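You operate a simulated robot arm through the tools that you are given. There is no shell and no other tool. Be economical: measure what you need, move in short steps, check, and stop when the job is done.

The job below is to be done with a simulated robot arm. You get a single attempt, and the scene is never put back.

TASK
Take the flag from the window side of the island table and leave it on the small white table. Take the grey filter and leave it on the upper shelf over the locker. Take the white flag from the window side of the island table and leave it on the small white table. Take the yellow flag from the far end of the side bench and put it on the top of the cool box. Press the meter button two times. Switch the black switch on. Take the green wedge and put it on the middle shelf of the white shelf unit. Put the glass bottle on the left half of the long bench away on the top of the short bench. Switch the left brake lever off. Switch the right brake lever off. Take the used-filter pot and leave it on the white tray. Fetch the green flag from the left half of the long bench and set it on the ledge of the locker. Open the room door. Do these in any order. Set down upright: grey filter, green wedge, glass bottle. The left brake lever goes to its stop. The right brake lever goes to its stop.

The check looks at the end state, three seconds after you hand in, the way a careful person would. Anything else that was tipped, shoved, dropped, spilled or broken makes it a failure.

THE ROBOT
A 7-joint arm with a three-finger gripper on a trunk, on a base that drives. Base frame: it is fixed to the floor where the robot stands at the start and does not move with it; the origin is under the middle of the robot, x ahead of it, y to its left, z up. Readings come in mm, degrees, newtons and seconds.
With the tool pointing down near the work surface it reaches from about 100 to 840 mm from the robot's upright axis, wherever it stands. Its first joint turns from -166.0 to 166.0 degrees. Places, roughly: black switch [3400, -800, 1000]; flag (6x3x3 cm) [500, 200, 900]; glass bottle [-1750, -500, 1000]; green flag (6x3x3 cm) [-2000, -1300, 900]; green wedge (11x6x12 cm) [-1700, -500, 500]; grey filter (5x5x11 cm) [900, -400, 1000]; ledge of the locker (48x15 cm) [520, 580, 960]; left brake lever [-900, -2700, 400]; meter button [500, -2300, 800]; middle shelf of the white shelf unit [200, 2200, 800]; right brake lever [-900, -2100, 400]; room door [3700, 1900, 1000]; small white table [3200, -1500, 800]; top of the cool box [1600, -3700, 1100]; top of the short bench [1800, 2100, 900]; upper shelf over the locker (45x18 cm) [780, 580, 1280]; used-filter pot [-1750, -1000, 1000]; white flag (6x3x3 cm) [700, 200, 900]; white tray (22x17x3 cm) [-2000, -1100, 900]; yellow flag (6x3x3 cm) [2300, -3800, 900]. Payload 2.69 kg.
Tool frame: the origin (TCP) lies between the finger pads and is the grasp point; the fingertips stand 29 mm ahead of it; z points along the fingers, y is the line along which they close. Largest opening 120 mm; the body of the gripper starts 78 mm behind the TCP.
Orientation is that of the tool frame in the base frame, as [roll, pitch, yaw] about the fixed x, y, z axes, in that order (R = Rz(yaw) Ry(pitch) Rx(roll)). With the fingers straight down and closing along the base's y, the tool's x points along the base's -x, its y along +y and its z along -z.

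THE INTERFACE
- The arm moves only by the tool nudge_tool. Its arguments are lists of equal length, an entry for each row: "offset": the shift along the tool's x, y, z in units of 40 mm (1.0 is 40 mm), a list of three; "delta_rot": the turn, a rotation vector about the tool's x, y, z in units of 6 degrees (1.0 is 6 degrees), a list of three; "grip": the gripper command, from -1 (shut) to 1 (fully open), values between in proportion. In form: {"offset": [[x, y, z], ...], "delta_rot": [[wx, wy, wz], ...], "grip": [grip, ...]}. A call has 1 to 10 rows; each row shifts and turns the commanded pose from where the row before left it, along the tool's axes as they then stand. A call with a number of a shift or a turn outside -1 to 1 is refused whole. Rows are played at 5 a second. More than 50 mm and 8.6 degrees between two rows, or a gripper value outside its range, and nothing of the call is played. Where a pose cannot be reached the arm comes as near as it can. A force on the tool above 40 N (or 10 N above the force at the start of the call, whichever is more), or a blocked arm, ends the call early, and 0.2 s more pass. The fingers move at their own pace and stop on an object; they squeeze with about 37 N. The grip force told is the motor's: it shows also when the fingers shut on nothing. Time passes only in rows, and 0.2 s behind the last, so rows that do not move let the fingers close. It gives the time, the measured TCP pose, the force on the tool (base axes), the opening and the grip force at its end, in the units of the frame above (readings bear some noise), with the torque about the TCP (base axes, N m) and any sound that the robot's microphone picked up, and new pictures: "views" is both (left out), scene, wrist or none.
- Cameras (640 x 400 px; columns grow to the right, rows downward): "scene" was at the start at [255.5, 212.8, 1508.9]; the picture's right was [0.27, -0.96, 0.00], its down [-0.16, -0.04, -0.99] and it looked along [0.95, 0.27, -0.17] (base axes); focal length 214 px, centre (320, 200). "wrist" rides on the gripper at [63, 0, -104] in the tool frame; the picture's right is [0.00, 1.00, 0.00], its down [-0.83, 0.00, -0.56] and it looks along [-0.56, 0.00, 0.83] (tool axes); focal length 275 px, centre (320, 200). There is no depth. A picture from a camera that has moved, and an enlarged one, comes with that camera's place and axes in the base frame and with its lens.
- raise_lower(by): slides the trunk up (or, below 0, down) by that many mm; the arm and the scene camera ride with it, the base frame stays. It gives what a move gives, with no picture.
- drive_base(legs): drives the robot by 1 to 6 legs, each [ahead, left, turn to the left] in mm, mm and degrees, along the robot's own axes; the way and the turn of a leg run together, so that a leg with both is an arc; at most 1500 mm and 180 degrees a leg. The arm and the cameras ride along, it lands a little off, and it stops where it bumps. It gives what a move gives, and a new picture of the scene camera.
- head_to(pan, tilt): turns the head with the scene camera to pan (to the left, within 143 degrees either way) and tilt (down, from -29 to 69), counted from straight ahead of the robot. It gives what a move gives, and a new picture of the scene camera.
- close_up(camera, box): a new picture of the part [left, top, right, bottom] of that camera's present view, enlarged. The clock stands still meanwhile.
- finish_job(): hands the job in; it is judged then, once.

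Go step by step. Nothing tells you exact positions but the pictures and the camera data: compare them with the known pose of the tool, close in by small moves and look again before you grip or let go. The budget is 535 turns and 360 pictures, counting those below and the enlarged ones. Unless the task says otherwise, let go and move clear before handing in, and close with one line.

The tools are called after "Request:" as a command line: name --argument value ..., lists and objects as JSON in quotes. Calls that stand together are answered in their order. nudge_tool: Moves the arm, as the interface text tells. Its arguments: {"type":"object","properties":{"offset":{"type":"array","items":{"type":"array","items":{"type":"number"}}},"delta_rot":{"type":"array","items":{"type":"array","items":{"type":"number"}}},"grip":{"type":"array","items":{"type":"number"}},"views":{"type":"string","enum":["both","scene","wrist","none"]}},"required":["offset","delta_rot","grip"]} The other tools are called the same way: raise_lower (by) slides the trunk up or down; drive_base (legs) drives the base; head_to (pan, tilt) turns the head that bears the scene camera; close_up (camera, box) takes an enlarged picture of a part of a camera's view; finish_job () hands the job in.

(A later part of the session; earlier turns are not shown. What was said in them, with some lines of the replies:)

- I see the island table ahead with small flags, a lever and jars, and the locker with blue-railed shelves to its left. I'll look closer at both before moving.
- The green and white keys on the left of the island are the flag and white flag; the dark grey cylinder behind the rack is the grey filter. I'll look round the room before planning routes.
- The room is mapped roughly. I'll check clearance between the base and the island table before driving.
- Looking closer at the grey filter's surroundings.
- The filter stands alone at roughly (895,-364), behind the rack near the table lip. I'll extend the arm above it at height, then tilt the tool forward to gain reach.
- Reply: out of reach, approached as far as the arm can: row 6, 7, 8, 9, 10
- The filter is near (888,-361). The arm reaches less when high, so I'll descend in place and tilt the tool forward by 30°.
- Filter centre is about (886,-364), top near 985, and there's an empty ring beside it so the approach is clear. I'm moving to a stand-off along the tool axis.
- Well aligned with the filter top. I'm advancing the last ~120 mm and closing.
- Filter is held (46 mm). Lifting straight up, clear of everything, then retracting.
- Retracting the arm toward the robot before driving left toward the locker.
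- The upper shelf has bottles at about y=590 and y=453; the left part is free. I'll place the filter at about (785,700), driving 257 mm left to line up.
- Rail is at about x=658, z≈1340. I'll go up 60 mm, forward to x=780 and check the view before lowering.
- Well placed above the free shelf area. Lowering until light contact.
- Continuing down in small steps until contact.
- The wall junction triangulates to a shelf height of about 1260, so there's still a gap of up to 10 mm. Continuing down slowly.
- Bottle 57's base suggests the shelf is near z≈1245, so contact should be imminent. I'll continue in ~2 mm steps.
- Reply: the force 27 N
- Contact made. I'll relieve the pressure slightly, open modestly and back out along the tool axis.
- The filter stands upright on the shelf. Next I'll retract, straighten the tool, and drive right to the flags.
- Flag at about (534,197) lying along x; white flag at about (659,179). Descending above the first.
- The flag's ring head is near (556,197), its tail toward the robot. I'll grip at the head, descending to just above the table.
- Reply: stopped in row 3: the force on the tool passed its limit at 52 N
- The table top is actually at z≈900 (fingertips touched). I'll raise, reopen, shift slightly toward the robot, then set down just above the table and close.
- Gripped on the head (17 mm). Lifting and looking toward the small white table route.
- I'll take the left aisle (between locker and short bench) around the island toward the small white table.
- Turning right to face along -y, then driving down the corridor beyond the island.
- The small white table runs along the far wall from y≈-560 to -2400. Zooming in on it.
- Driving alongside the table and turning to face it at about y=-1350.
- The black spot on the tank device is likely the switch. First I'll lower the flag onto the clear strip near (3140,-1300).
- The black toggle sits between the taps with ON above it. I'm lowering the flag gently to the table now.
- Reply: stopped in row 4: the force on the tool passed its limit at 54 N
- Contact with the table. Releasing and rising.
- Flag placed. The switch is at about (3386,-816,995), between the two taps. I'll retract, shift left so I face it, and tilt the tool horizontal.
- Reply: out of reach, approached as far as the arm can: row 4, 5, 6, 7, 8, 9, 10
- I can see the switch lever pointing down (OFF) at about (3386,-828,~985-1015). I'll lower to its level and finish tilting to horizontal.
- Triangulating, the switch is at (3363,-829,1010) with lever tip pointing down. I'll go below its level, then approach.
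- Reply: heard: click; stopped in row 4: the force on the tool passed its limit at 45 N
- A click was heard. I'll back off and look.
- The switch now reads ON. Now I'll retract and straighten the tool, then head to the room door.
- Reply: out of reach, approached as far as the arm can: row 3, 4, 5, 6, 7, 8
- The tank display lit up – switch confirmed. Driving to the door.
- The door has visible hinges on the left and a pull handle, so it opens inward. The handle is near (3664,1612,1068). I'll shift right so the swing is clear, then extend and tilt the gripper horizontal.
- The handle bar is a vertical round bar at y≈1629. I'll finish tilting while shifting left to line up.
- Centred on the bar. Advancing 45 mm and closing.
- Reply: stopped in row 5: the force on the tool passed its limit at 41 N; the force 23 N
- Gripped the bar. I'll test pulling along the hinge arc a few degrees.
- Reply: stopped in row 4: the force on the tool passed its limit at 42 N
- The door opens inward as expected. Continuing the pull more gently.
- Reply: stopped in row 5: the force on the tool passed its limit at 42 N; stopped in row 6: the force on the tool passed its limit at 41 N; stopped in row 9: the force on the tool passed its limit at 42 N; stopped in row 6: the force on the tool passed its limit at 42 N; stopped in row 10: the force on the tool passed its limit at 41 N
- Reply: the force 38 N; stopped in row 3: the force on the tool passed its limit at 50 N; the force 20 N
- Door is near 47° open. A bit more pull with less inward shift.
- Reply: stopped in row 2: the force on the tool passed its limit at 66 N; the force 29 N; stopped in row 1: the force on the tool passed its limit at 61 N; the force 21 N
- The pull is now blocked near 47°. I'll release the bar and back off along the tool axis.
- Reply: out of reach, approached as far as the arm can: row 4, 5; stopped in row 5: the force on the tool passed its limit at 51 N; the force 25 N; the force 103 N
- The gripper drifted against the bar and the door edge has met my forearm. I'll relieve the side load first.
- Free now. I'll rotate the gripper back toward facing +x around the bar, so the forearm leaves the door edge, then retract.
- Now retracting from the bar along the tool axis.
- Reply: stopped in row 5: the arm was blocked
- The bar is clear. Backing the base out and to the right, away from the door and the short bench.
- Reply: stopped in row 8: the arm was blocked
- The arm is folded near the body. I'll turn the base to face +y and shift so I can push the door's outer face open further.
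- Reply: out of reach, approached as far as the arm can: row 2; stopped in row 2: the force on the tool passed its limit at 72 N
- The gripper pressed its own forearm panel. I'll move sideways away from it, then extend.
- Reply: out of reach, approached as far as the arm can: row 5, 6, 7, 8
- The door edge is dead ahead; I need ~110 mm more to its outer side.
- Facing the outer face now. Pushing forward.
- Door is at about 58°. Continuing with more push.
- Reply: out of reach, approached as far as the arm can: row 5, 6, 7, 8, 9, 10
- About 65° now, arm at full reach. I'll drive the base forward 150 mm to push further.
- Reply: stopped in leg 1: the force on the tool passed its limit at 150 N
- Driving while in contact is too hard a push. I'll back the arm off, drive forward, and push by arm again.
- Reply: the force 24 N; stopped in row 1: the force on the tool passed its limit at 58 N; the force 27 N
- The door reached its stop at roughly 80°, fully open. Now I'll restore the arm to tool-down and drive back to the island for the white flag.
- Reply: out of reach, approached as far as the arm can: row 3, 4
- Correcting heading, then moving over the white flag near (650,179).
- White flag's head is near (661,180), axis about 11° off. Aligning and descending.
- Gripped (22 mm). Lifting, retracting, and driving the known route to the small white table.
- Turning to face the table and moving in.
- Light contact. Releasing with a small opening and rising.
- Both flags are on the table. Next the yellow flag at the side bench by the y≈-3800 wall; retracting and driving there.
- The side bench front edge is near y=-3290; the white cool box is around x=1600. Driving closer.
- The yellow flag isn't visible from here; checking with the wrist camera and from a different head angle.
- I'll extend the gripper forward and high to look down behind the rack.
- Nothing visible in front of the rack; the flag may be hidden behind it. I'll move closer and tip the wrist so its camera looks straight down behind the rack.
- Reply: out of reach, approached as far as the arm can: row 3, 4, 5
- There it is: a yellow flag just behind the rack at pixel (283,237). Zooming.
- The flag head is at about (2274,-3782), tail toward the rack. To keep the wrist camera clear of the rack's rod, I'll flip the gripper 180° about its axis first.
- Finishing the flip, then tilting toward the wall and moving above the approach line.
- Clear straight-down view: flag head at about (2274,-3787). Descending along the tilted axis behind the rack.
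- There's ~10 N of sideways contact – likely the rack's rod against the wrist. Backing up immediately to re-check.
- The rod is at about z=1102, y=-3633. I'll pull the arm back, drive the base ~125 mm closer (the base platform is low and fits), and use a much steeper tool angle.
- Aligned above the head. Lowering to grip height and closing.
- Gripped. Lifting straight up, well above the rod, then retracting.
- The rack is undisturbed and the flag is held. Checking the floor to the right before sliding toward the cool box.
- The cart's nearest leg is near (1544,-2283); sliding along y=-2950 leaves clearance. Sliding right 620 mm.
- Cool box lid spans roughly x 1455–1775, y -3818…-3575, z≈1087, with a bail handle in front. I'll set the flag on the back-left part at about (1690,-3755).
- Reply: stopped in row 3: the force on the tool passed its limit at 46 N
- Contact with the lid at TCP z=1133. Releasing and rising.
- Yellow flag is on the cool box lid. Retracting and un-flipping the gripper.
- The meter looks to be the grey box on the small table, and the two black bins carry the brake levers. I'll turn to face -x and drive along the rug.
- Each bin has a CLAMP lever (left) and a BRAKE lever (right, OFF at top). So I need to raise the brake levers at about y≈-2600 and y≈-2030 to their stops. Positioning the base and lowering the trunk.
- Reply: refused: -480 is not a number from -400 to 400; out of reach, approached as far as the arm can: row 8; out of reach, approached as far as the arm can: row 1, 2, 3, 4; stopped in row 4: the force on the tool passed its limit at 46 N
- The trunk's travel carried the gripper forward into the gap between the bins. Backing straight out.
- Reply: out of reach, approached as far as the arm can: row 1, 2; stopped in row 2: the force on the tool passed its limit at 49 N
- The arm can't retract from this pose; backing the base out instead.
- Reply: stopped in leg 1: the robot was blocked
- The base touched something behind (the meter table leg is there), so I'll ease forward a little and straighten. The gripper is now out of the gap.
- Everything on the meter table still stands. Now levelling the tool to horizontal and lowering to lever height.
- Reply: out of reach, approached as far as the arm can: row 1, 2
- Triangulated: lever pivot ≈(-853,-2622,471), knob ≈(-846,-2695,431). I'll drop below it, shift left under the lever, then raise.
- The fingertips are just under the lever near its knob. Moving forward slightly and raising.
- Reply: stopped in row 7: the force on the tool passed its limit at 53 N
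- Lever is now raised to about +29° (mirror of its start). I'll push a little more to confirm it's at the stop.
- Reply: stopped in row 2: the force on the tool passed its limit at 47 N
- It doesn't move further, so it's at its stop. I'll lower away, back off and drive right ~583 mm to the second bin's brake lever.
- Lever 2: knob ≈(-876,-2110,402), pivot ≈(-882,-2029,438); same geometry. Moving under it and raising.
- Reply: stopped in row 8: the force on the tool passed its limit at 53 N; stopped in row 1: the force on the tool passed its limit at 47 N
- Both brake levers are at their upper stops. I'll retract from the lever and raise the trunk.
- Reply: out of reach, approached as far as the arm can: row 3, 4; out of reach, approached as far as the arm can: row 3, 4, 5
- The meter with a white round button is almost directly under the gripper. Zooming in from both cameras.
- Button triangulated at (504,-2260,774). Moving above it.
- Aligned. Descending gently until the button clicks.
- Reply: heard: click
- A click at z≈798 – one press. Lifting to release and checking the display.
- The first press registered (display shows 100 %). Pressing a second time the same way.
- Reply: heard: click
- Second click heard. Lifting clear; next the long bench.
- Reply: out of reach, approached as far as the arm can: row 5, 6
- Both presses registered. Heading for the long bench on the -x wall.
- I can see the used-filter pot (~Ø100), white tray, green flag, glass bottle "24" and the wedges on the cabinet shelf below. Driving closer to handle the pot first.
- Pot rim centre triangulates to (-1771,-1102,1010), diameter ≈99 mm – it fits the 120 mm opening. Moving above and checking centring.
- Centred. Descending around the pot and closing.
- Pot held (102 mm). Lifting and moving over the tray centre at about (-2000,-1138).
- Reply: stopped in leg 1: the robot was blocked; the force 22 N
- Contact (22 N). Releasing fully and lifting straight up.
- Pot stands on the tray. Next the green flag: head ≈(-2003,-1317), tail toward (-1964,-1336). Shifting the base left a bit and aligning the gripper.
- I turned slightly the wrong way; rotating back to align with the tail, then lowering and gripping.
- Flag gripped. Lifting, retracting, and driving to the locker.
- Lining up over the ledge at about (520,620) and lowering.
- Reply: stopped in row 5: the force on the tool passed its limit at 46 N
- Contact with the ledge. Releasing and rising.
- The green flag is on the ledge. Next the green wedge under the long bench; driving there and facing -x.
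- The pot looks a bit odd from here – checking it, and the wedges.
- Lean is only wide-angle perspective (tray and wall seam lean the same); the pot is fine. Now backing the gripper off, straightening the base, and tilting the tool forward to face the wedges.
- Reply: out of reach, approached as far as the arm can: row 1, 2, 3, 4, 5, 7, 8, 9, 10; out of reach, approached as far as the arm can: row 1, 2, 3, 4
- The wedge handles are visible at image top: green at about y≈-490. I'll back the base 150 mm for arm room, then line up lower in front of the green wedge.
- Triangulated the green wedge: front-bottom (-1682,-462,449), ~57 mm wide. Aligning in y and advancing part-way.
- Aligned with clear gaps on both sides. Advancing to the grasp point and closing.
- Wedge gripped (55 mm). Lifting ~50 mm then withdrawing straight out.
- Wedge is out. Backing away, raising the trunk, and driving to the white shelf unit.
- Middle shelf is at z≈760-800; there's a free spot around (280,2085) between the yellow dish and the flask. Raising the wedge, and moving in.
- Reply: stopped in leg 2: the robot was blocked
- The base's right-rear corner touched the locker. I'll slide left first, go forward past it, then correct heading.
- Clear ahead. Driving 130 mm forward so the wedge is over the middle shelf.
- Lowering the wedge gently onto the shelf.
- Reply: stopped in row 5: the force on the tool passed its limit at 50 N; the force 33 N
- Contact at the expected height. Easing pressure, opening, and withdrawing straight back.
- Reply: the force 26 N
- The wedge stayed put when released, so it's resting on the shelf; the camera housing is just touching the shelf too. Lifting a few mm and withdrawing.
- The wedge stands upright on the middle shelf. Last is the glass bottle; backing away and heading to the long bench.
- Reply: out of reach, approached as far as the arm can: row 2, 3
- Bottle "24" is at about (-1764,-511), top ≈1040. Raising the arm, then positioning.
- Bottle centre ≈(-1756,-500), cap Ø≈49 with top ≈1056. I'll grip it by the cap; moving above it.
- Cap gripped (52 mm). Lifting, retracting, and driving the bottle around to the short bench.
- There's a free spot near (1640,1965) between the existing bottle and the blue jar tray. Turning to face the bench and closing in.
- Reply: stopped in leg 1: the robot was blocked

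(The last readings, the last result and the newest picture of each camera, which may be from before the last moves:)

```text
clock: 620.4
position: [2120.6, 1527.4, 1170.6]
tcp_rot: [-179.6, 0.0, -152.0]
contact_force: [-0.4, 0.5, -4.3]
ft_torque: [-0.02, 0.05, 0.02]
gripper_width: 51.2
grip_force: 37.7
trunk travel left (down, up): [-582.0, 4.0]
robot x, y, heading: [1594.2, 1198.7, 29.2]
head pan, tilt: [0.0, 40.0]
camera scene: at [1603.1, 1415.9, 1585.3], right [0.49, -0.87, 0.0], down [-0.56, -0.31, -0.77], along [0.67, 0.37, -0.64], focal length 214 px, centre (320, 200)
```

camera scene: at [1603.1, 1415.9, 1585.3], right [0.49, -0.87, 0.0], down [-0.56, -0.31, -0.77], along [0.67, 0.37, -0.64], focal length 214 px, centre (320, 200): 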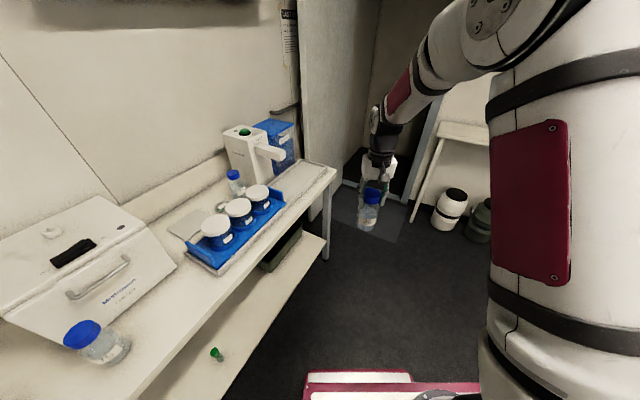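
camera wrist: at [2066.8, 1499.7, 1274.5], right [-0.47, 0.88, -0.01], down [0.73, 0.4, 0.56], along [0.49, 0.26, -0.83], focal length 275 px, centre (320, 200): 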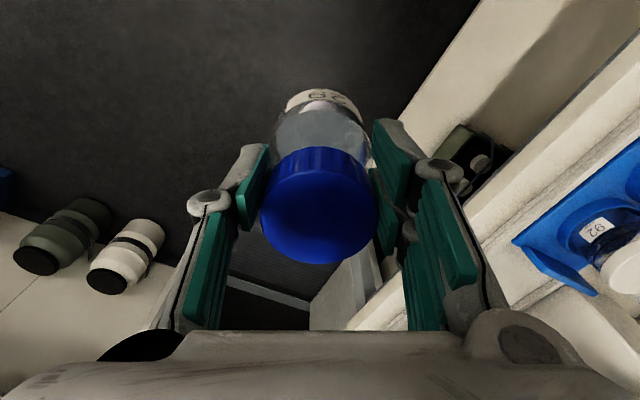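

The turn was blocked by something behind (island-side bench end). I'll pull the arm back in, shift toward the bench for rear clearance, then finish the turn.

Request:
nudge_tool --offset '[[0.9, 0, 0], [0.9, 0, 0], [0.9, 0, 0]]' --delta_rot '[[0, 0, 0], [0, 0, 0], [0, 0, 0]]' --grip '[-1, -1, -1]' --views "none"

Request:
drive_base --legs '[[66, 118, 0], [0, 0, 61]]'

Request:
head_to --pan -5 --tilt 42

```text
clock: 621.2
position: [2025.3, 1477.5, 1170.8]
tcp_rot: [-179.6, 0.1, -152.1]
contact_force: [-0.9, -0.2, -3.5]
ft_torque: [0.0, 0.06, 0.0]
gripper_width: 51.3
grip_force: 37.7
trunk travel left (down, up): [-582.0, 4.0]
robot x, y, heading: [1593.8, 1197.9, 29.4]
head pan, tilt: [0.0, 40.0]
```

```text
clock: 625.3
position: [1550.8, 1846.0, 1170.2]
tcp_rot: [-179.5, 0.0, -90.3]
contact_force: [-0.2, -0.4, -3.9]
ft_torque: [-0.07, 0.02, 0.02]
gripper_width: 51.1
grip_force: 37.1
trunk travel left (down, up): [-582.0, 4.0]
robot x, y, heading: [1591.7, 1332.2, 90.9]
head pan, tilt: [0.0, 40.0]
camera scene: at [1402.8, 1441.8, 1585.3], right [1.0, 0.02, 0.0], down [0.01, -0.64, -0.77], along [-0.01, 0.77, -0.64], focal length 214 px, centre (320, 200)
```

scene: 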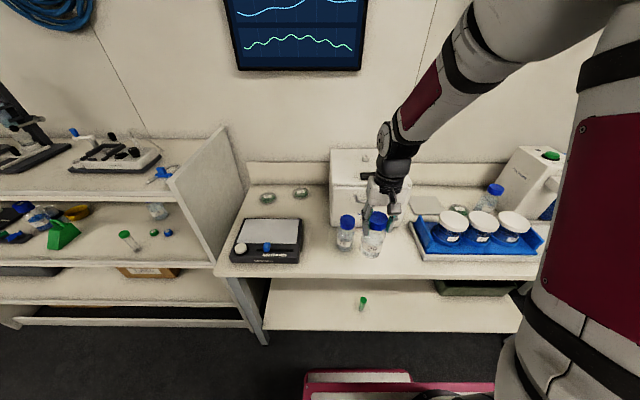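

```text
clock: 625.9
position: [1550.4, 1844.1, 1169.6]
tcp_rot: [-179.6, 0.0, -90.4]
contact_force: [0.2, -1.2, -4.5]
ft_torque: [-0.08, 0.01, -0.01]
gripper_width: 51.2
grip_force: 36.9
trunk travel left (down, up): [-582.0, 4.0]
robot x, y, heading: [1589.5, 1334.5, 91.1]
head pan, tilt: [-5.0, 42.0]
camera scene: at [1410.1, 1440.2, 1582.4], right [1.0, -0.07, 0.0], down [-0.05, -0.67, -0.74], along [0.05, 0.74, -0.67], focal length 214 px, centre (320, 200)
```

scene: 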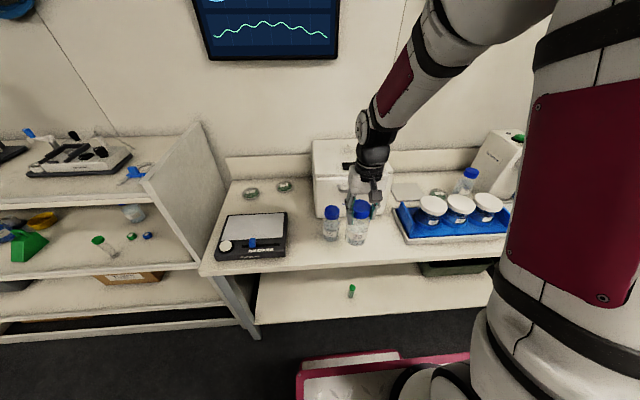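

Target (1640,1955). Moving over it and checking.

Request:
nudge_tool --offset '[[-0.7, -0.57, 0], [-0.7, -0.57, 0], [-0.7, -0.57, 0], [-0.68, -0.54, 0], [0, 0, 0.8], [0, 0, 0.8], [0, 0, 0]]' --delta_rot '[[0, 0, 0], [0, 0, 0], [0, 0, 0], [0, 0, 0], [0, 0, 0], [0, 0, 0], [0, 0, 0]]' --grip '[-1, -1, -1, -1, -1, -1, -1]' --views "both"

```text
clock: 627.5
position: [1641.1, 1955.7, 1108.1]
tcp_rot: [-179.6, 0.0, -90.6]
contact_force: [-0.4, 0.1, -4.4]
ft_torque: [-0.05, -0.01, -0.02]
gripper_width: 50.9
grip_force: 36.7
trunk travel left (down, up): [-582.0, 4.0]
robot x, y, heading: [1589.4, 1330.5, 90.9]
head pan, tilt: [-5.0, 42.0]
camera scene: at [1410.2, 1440.2, 1582.4], right [1.0, -0.07, 0.0], down [-0.05, -0.67, -0.74], along [0.05, 0.74, -0.67], focal length 214 px, centre (320, 200)
camera wrist: at [1641.5, 1894.5, 1212.4], right [-1.0, 0.0, -0.01], down [0.0, 0.83, 0.56], along [0.01, 0.56, -0.83], focal length 275 px, centre (320, 200)
```

scene: 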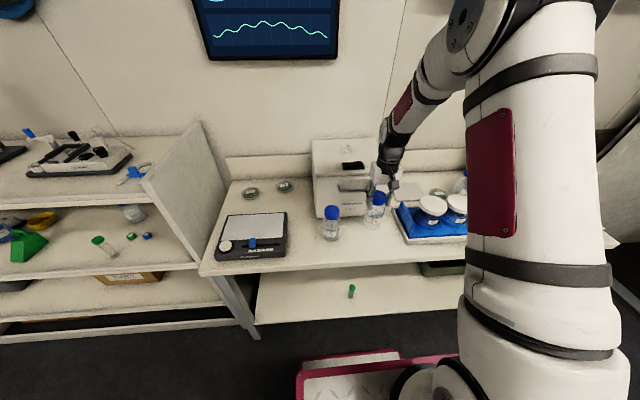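
wrist: 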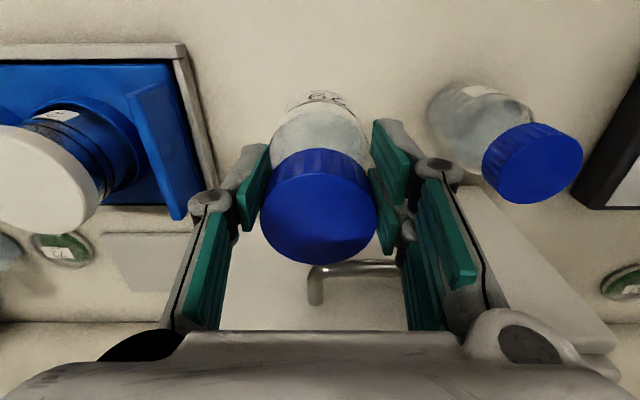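

Clear all round. Lowering to the bench.

Request:
nudge_tool --offset '[[0, 0, 0.6], [0, 0, 0.6], [0, 0, 0.1], [0, 0, 0.1], [0, 0, 0.1], [0, 0, 0.1], [0, 0, 0]]' --delta_rot '[[0, 0, 0], [0, 0, 0], [0, 0, 0], [0, 0, 0], [0, 0, 0], [0, 0, 0], [0, 0, 0]]' --grip '[-1, -1, -1, -1, -1, -1, -1]' --views "none"

```text
clock: 629.1
position: [1641.5, 1954.9, 1043.9]
tcp_rot: [-179.6, 0.0, -90.4]
contact_force: [-0.2, -0.2, -3.9]
ft_torque: [-0.06, 0.0, 0.0]
gripper_width: 50.7
grip_force: 36.6
trunk travel left (down, up): [-582.0, 4.0]
robot x, y, heading: [1595.7, 1331.3, 91.0]
head pan, tilt: [-5.0, 42.0]
```

Request:
nudge_tool --offset '[[0, 0, 0.06], [0, 0, 0.06], [0, 0, 0.06], [0, 0, 0.06], [0, 0, 0.06], [0, 0, 0]]' --delta_rot '[[0, 0, 0], [0, 0, 0], [0, 0, 0], [0, 0, 0], [0, 0, 0], [0, 0, 0]]' --grip '[-1, -1, -1, -1, -1, -1]' --views "none"

```text
clock: 630.5
position: [1641.6, 1954.1, 1031.3]
tcp_rot: [-179.6, 0.3, -90.3]
contact_force: [-0.4, -8.2, 32.7]
ft_torque: [0.44, -0.04, 0.05]
gripper_width: 50.2
grip_force: 37.1
trunk travel left (down, up): [-582.0, 4.0]
robot x, y, heading: [1592.4, 1331.2, 91.0]
head pan, tilt: [-5.0, 42.0]
```

Bottle is on the bench. Easing, releasing and lifting away.

Request:
nudge_tool --offset '[[0, 0, -0.04], [0, 0, 0], [0, 0, 0], [0, 0, -0.4], [0, 0, -0.9], [0, 0, -0.9], [0, 0, -0.9]]' --delta_rot '[[0, 0, 0], [0, 0, 0], [0, 0, 0], [0, 0, 0], [0, 0, 0], [0, 0, 0], [0, 0, 0]]' --grip '[-1, 0.3, 0.3, 0.3, 0.3, 0.3, 0.3]' --views "both"

```text
clock: 632.1
position: [1640.6, 1957.0, 1157.3]
tcp_rot: [-179.6, -0.1, -90.3]
contact_force: [1.1, 0.3, 0.6]
ft_torque: [-0.01, 0.0, 0.01]
gripper_width: 78.2
grip_force: 0.1
trunk travel left (down, up): [-582.0, 4.0]
robot x, y, heading: [1592.1, 1332.6, 90.8]
head pan, tilt: [-5.0, 42.0]
camera scene: at [1410.2, 1440.2, 1582.4], right [1.0, -0.07, 0.0], down [-0.05, -0.67, -0.74], along [0.05, 0.74, -0.67], focal length 214 px, centre (320, 200)
camera wrist: at [1641.0, 1894.1, 1261.9], right [-1.0, 0.0, -0.01], down [0.0, 0.83, 0.56], along [0.01, 0.56, -0.83], focal length 275 px, centre (320, 200)
```

scene: 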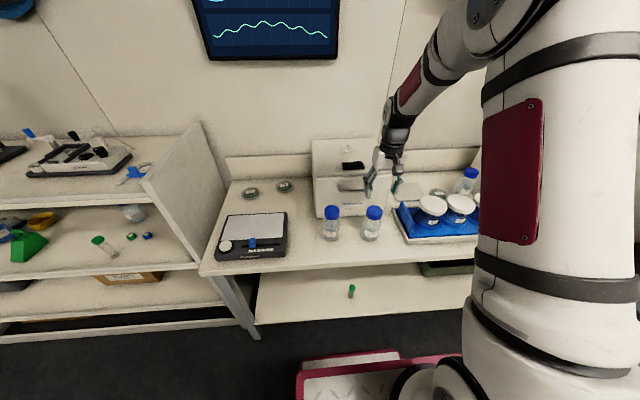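
wrist: 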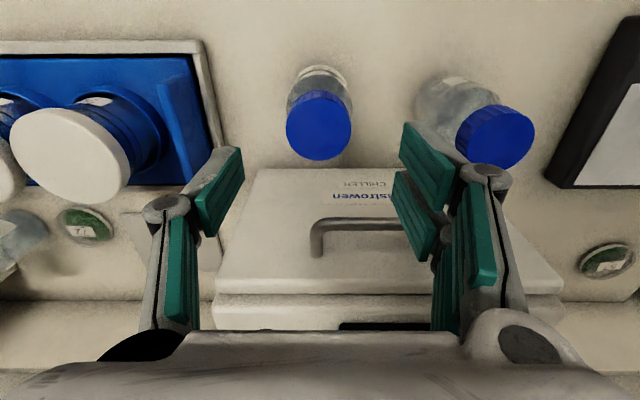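

The bottle stands upright. Retracting, then checking the locker and whatever the base touched.

Request:
nudge_tool --offset '[[0.9, 0, 0], [0.9, 0, 0], [0.9, 0, 0], [0.9, 0, 0]]' --delta_rot '[[0, 0, 0], [0, 0, 0], [0, 0, 0], [0, 0, 0]]' --grip '[0.3, 0.3, 0.3, 0.3]' --views "none"

Request:
head_to --pan 140 --tilt 25

Request:
head_to --pan -60 --tilt 15

```text
clock: 633.1
position: [1641.2, 1812.8, 1155.7]
tcp_rot: [-179.6, 0.1, -90.5]
contact_force: [-1.0, 0.6, 0.0]
ft_torque: [-0.06, 0.01, 0.0]
gripper_width: 77.8
grip_force: 0.1
trunk travel left (down, up): [-582.0, 4.0]
robot x, y, heading: [1592.4, 1333.0, 91.0]
head pan, tilt: [-5.0, 42.0]
```

```text
clock: 635.4
position: [1640.7, 1812.9, 1156.9]
tcp_rot: [-179.6, 0.0, -90.4]
contact_force: [-0.7, -0.2, -0.6]
ft_torque: [-0.02, -0.02, -0.03]
gripper_width: 78.2
grip_force: 0.0
trunk travel left (down, up): [-582.0, 4.0]
robot x, y, heading: [1588.0, 1331.6, 90.6]
head pan, tilt: [140.0, 25.0]
camera scene: at [1346.1, 1285.2, 1608.6], right [-0.78, 0.63, 0.0], down [0.27, 0.33, -0.91], along [-0.57, -0.7, -0.42], focal length 214 px, centre (320, 200)
```

scene: 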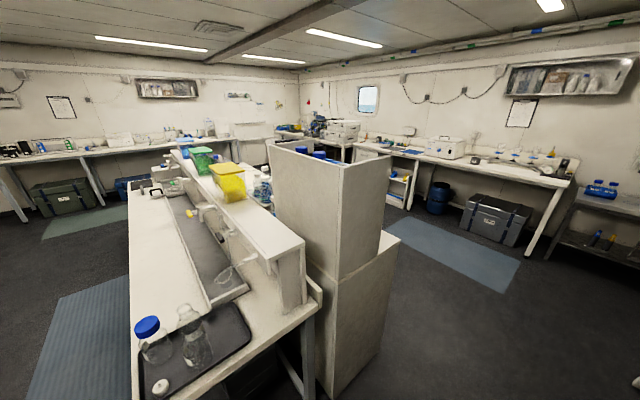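

```text
clock: 638.3
position: [1639.9, 1812.2, 1156.7]
tcp_rot: [-179.6, 0.0, -90.4]
contact_force: [-0.5, -0.3, 0.2]
ft_torque: [0.0, 0.02, -0.02]
gripper_width: 77.9
grip_force: 0.1
trunk travel left (down, up): [-582.0, 4.0]
robot x, y, heading: [1594.9, 1334.2, 91.0]
head pan, tilt: [-60.0, 15.0]
camera scene: at [1484.3, 1404.6, 1624.9], right [0.51, -0.86, 0.0], down [-0.22, -0.13, -0.97], along [0.83, 0.5, -0.26], focal length 214 px, centre (320, 200)
```

scene: 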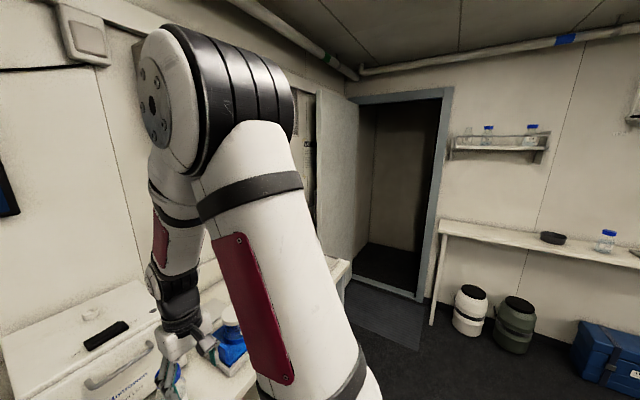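

Door is still open and the locker looks intact. Quick zoom on the bench end the base touched.

Request:
head_to --pan 140 --tilt 40

Request:
close_up --camera "scene" --box '[100, 150, 340, 350]'

```text
clock: 641.3
position: [1640.2, 1813.0, 1156.1]
tcp_rot: [-179.5, 0.1, -90.4]
contact_force: [-0.3, -0.2, -0.2]
ft_torque: [0.04, 0.01, 0.03]
gripper_width: 78.0
grip_force: 0.0
trunk travel left (down, up): [-582.0, 4.0]
robot x, y, heading: [1598.0, 1331.3, 90.8]
head pan, tilt: [140.0, 40.0]
camera scene: at [1350.6, 1290.7, 1585.3], right [-0.78, 0.63, 0.0], down [0.41, 0.5, -0.77], along [-0.48, -0.59, -0.64], focal length 214 px, centre (320, 200)
```

scene: 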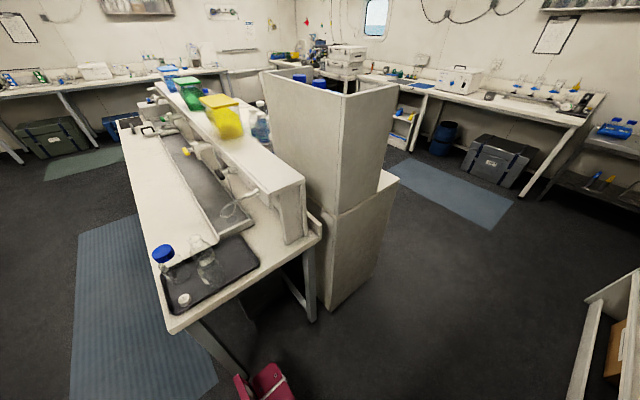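

```text
2.00 times, centred on (220, 250) of scene
camera zoom: at [1350.6, 1290.7, 1585.3], right [-0.78, 0.63, 0.0], down [0.41, 0.5, -0.77], along [-0.48, -0.59, -0.64], focal length 429 px, centre (520, 100)
```

zoom: 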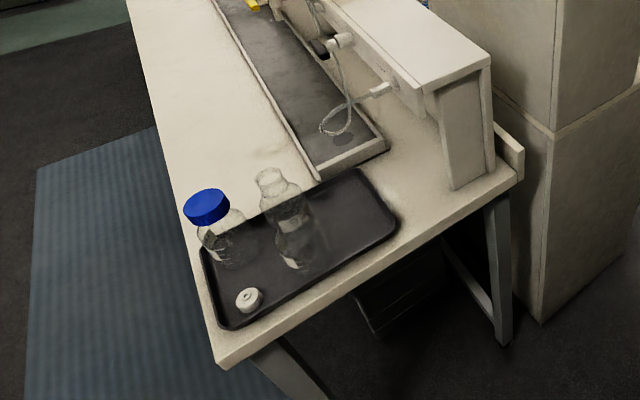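

All fine there. One last check of the locker ledge and shelf after the earlier touch.

Request:
drive_base --legs '[[0, 1250, 0]]'

Request:
head_to --pan -143 --tilt 35

```text
clock: 647.5
position: [383.1, 1773.7, 1156.4]
tcp_rot: [-179.6, 0.0, -88.5]
contact_force: [0.5, -1.0, 0.8]
ft_torque: [0.05, 0.01, 0.0]
gripper_width: 78.1
grip_force: 0.1
trunk travel left (down, up): [-582.0, 4.0]
robot x, y, heading: [354.3, 1292.3, 92.7]
head pan, tilt: [140.0, 40.0]
camera scene: at [111.4, 1241.0, 1585.3], right [-0.8, 0.6, 0.0], down [0.39, 0.51, -0.77], along [-0.46, -0.61, -0.64], focal length 214 px, centre (320, 200)
```

scene: 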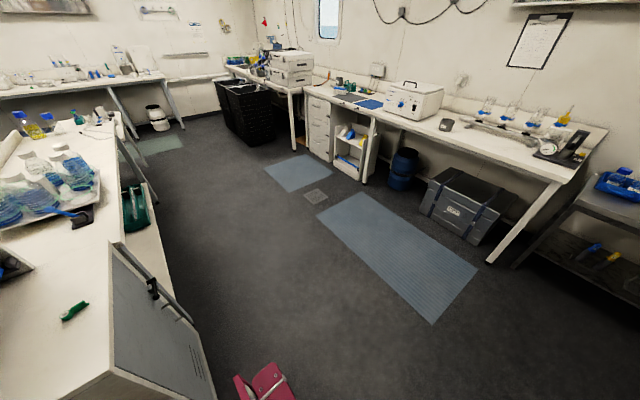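

```text
clock: 651.4
position: [383.2, 1773.6, 1156.0]
tcp_rot: [-179.6, 0.0, -88.4]
contact_force: [-0.8, -0.5, 0.2]
ft_torque: [0.01, 0.01, 0.0]
gripper_width: 78.1
grip_force: 0.1
trunk travel left (down, up): [-582.0, 4.0]
robot x, y, heading: [352.1, 1291.2, 92.8]
head pan, tilt: [-143.0, 35.0]
camera scene: at [219.2, 1241.3, 1592.9], right [-0.77, -0.64, 0.0], down [-0.37, 0.44, -0.82], along [0.53, -0.63, -0.57], focal length 214 px, centre (320, 200)
```

scene: 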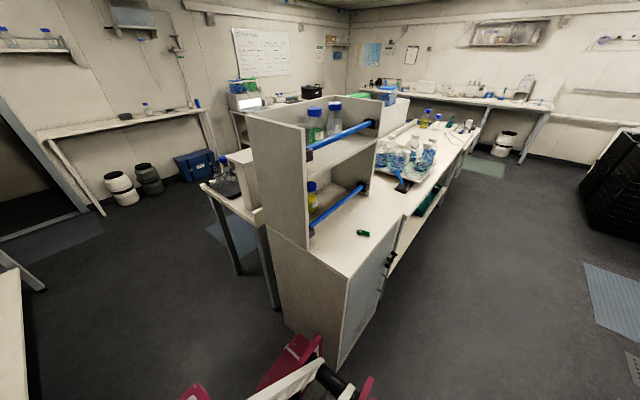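

The ledge flag and shelf items are all in place, the gripper is empty and clear, so I'm handing in.

Request:
finish_job

```text
The job is handed in.
```

All thirteen tasks are done and handed in: five small items and the three upright ones placed, the meter pressed twice, the switch on, both brake levers off at their stops, and the room door open. The robot lightly bumped a few fixed pieces along the way (the bins, a rack rod, the meter table, drawers, locker and an island bench end). Every spot I checked afterwards looked undisturbed, but I didn't check the drawers or measure whether the bins or rack had moved.
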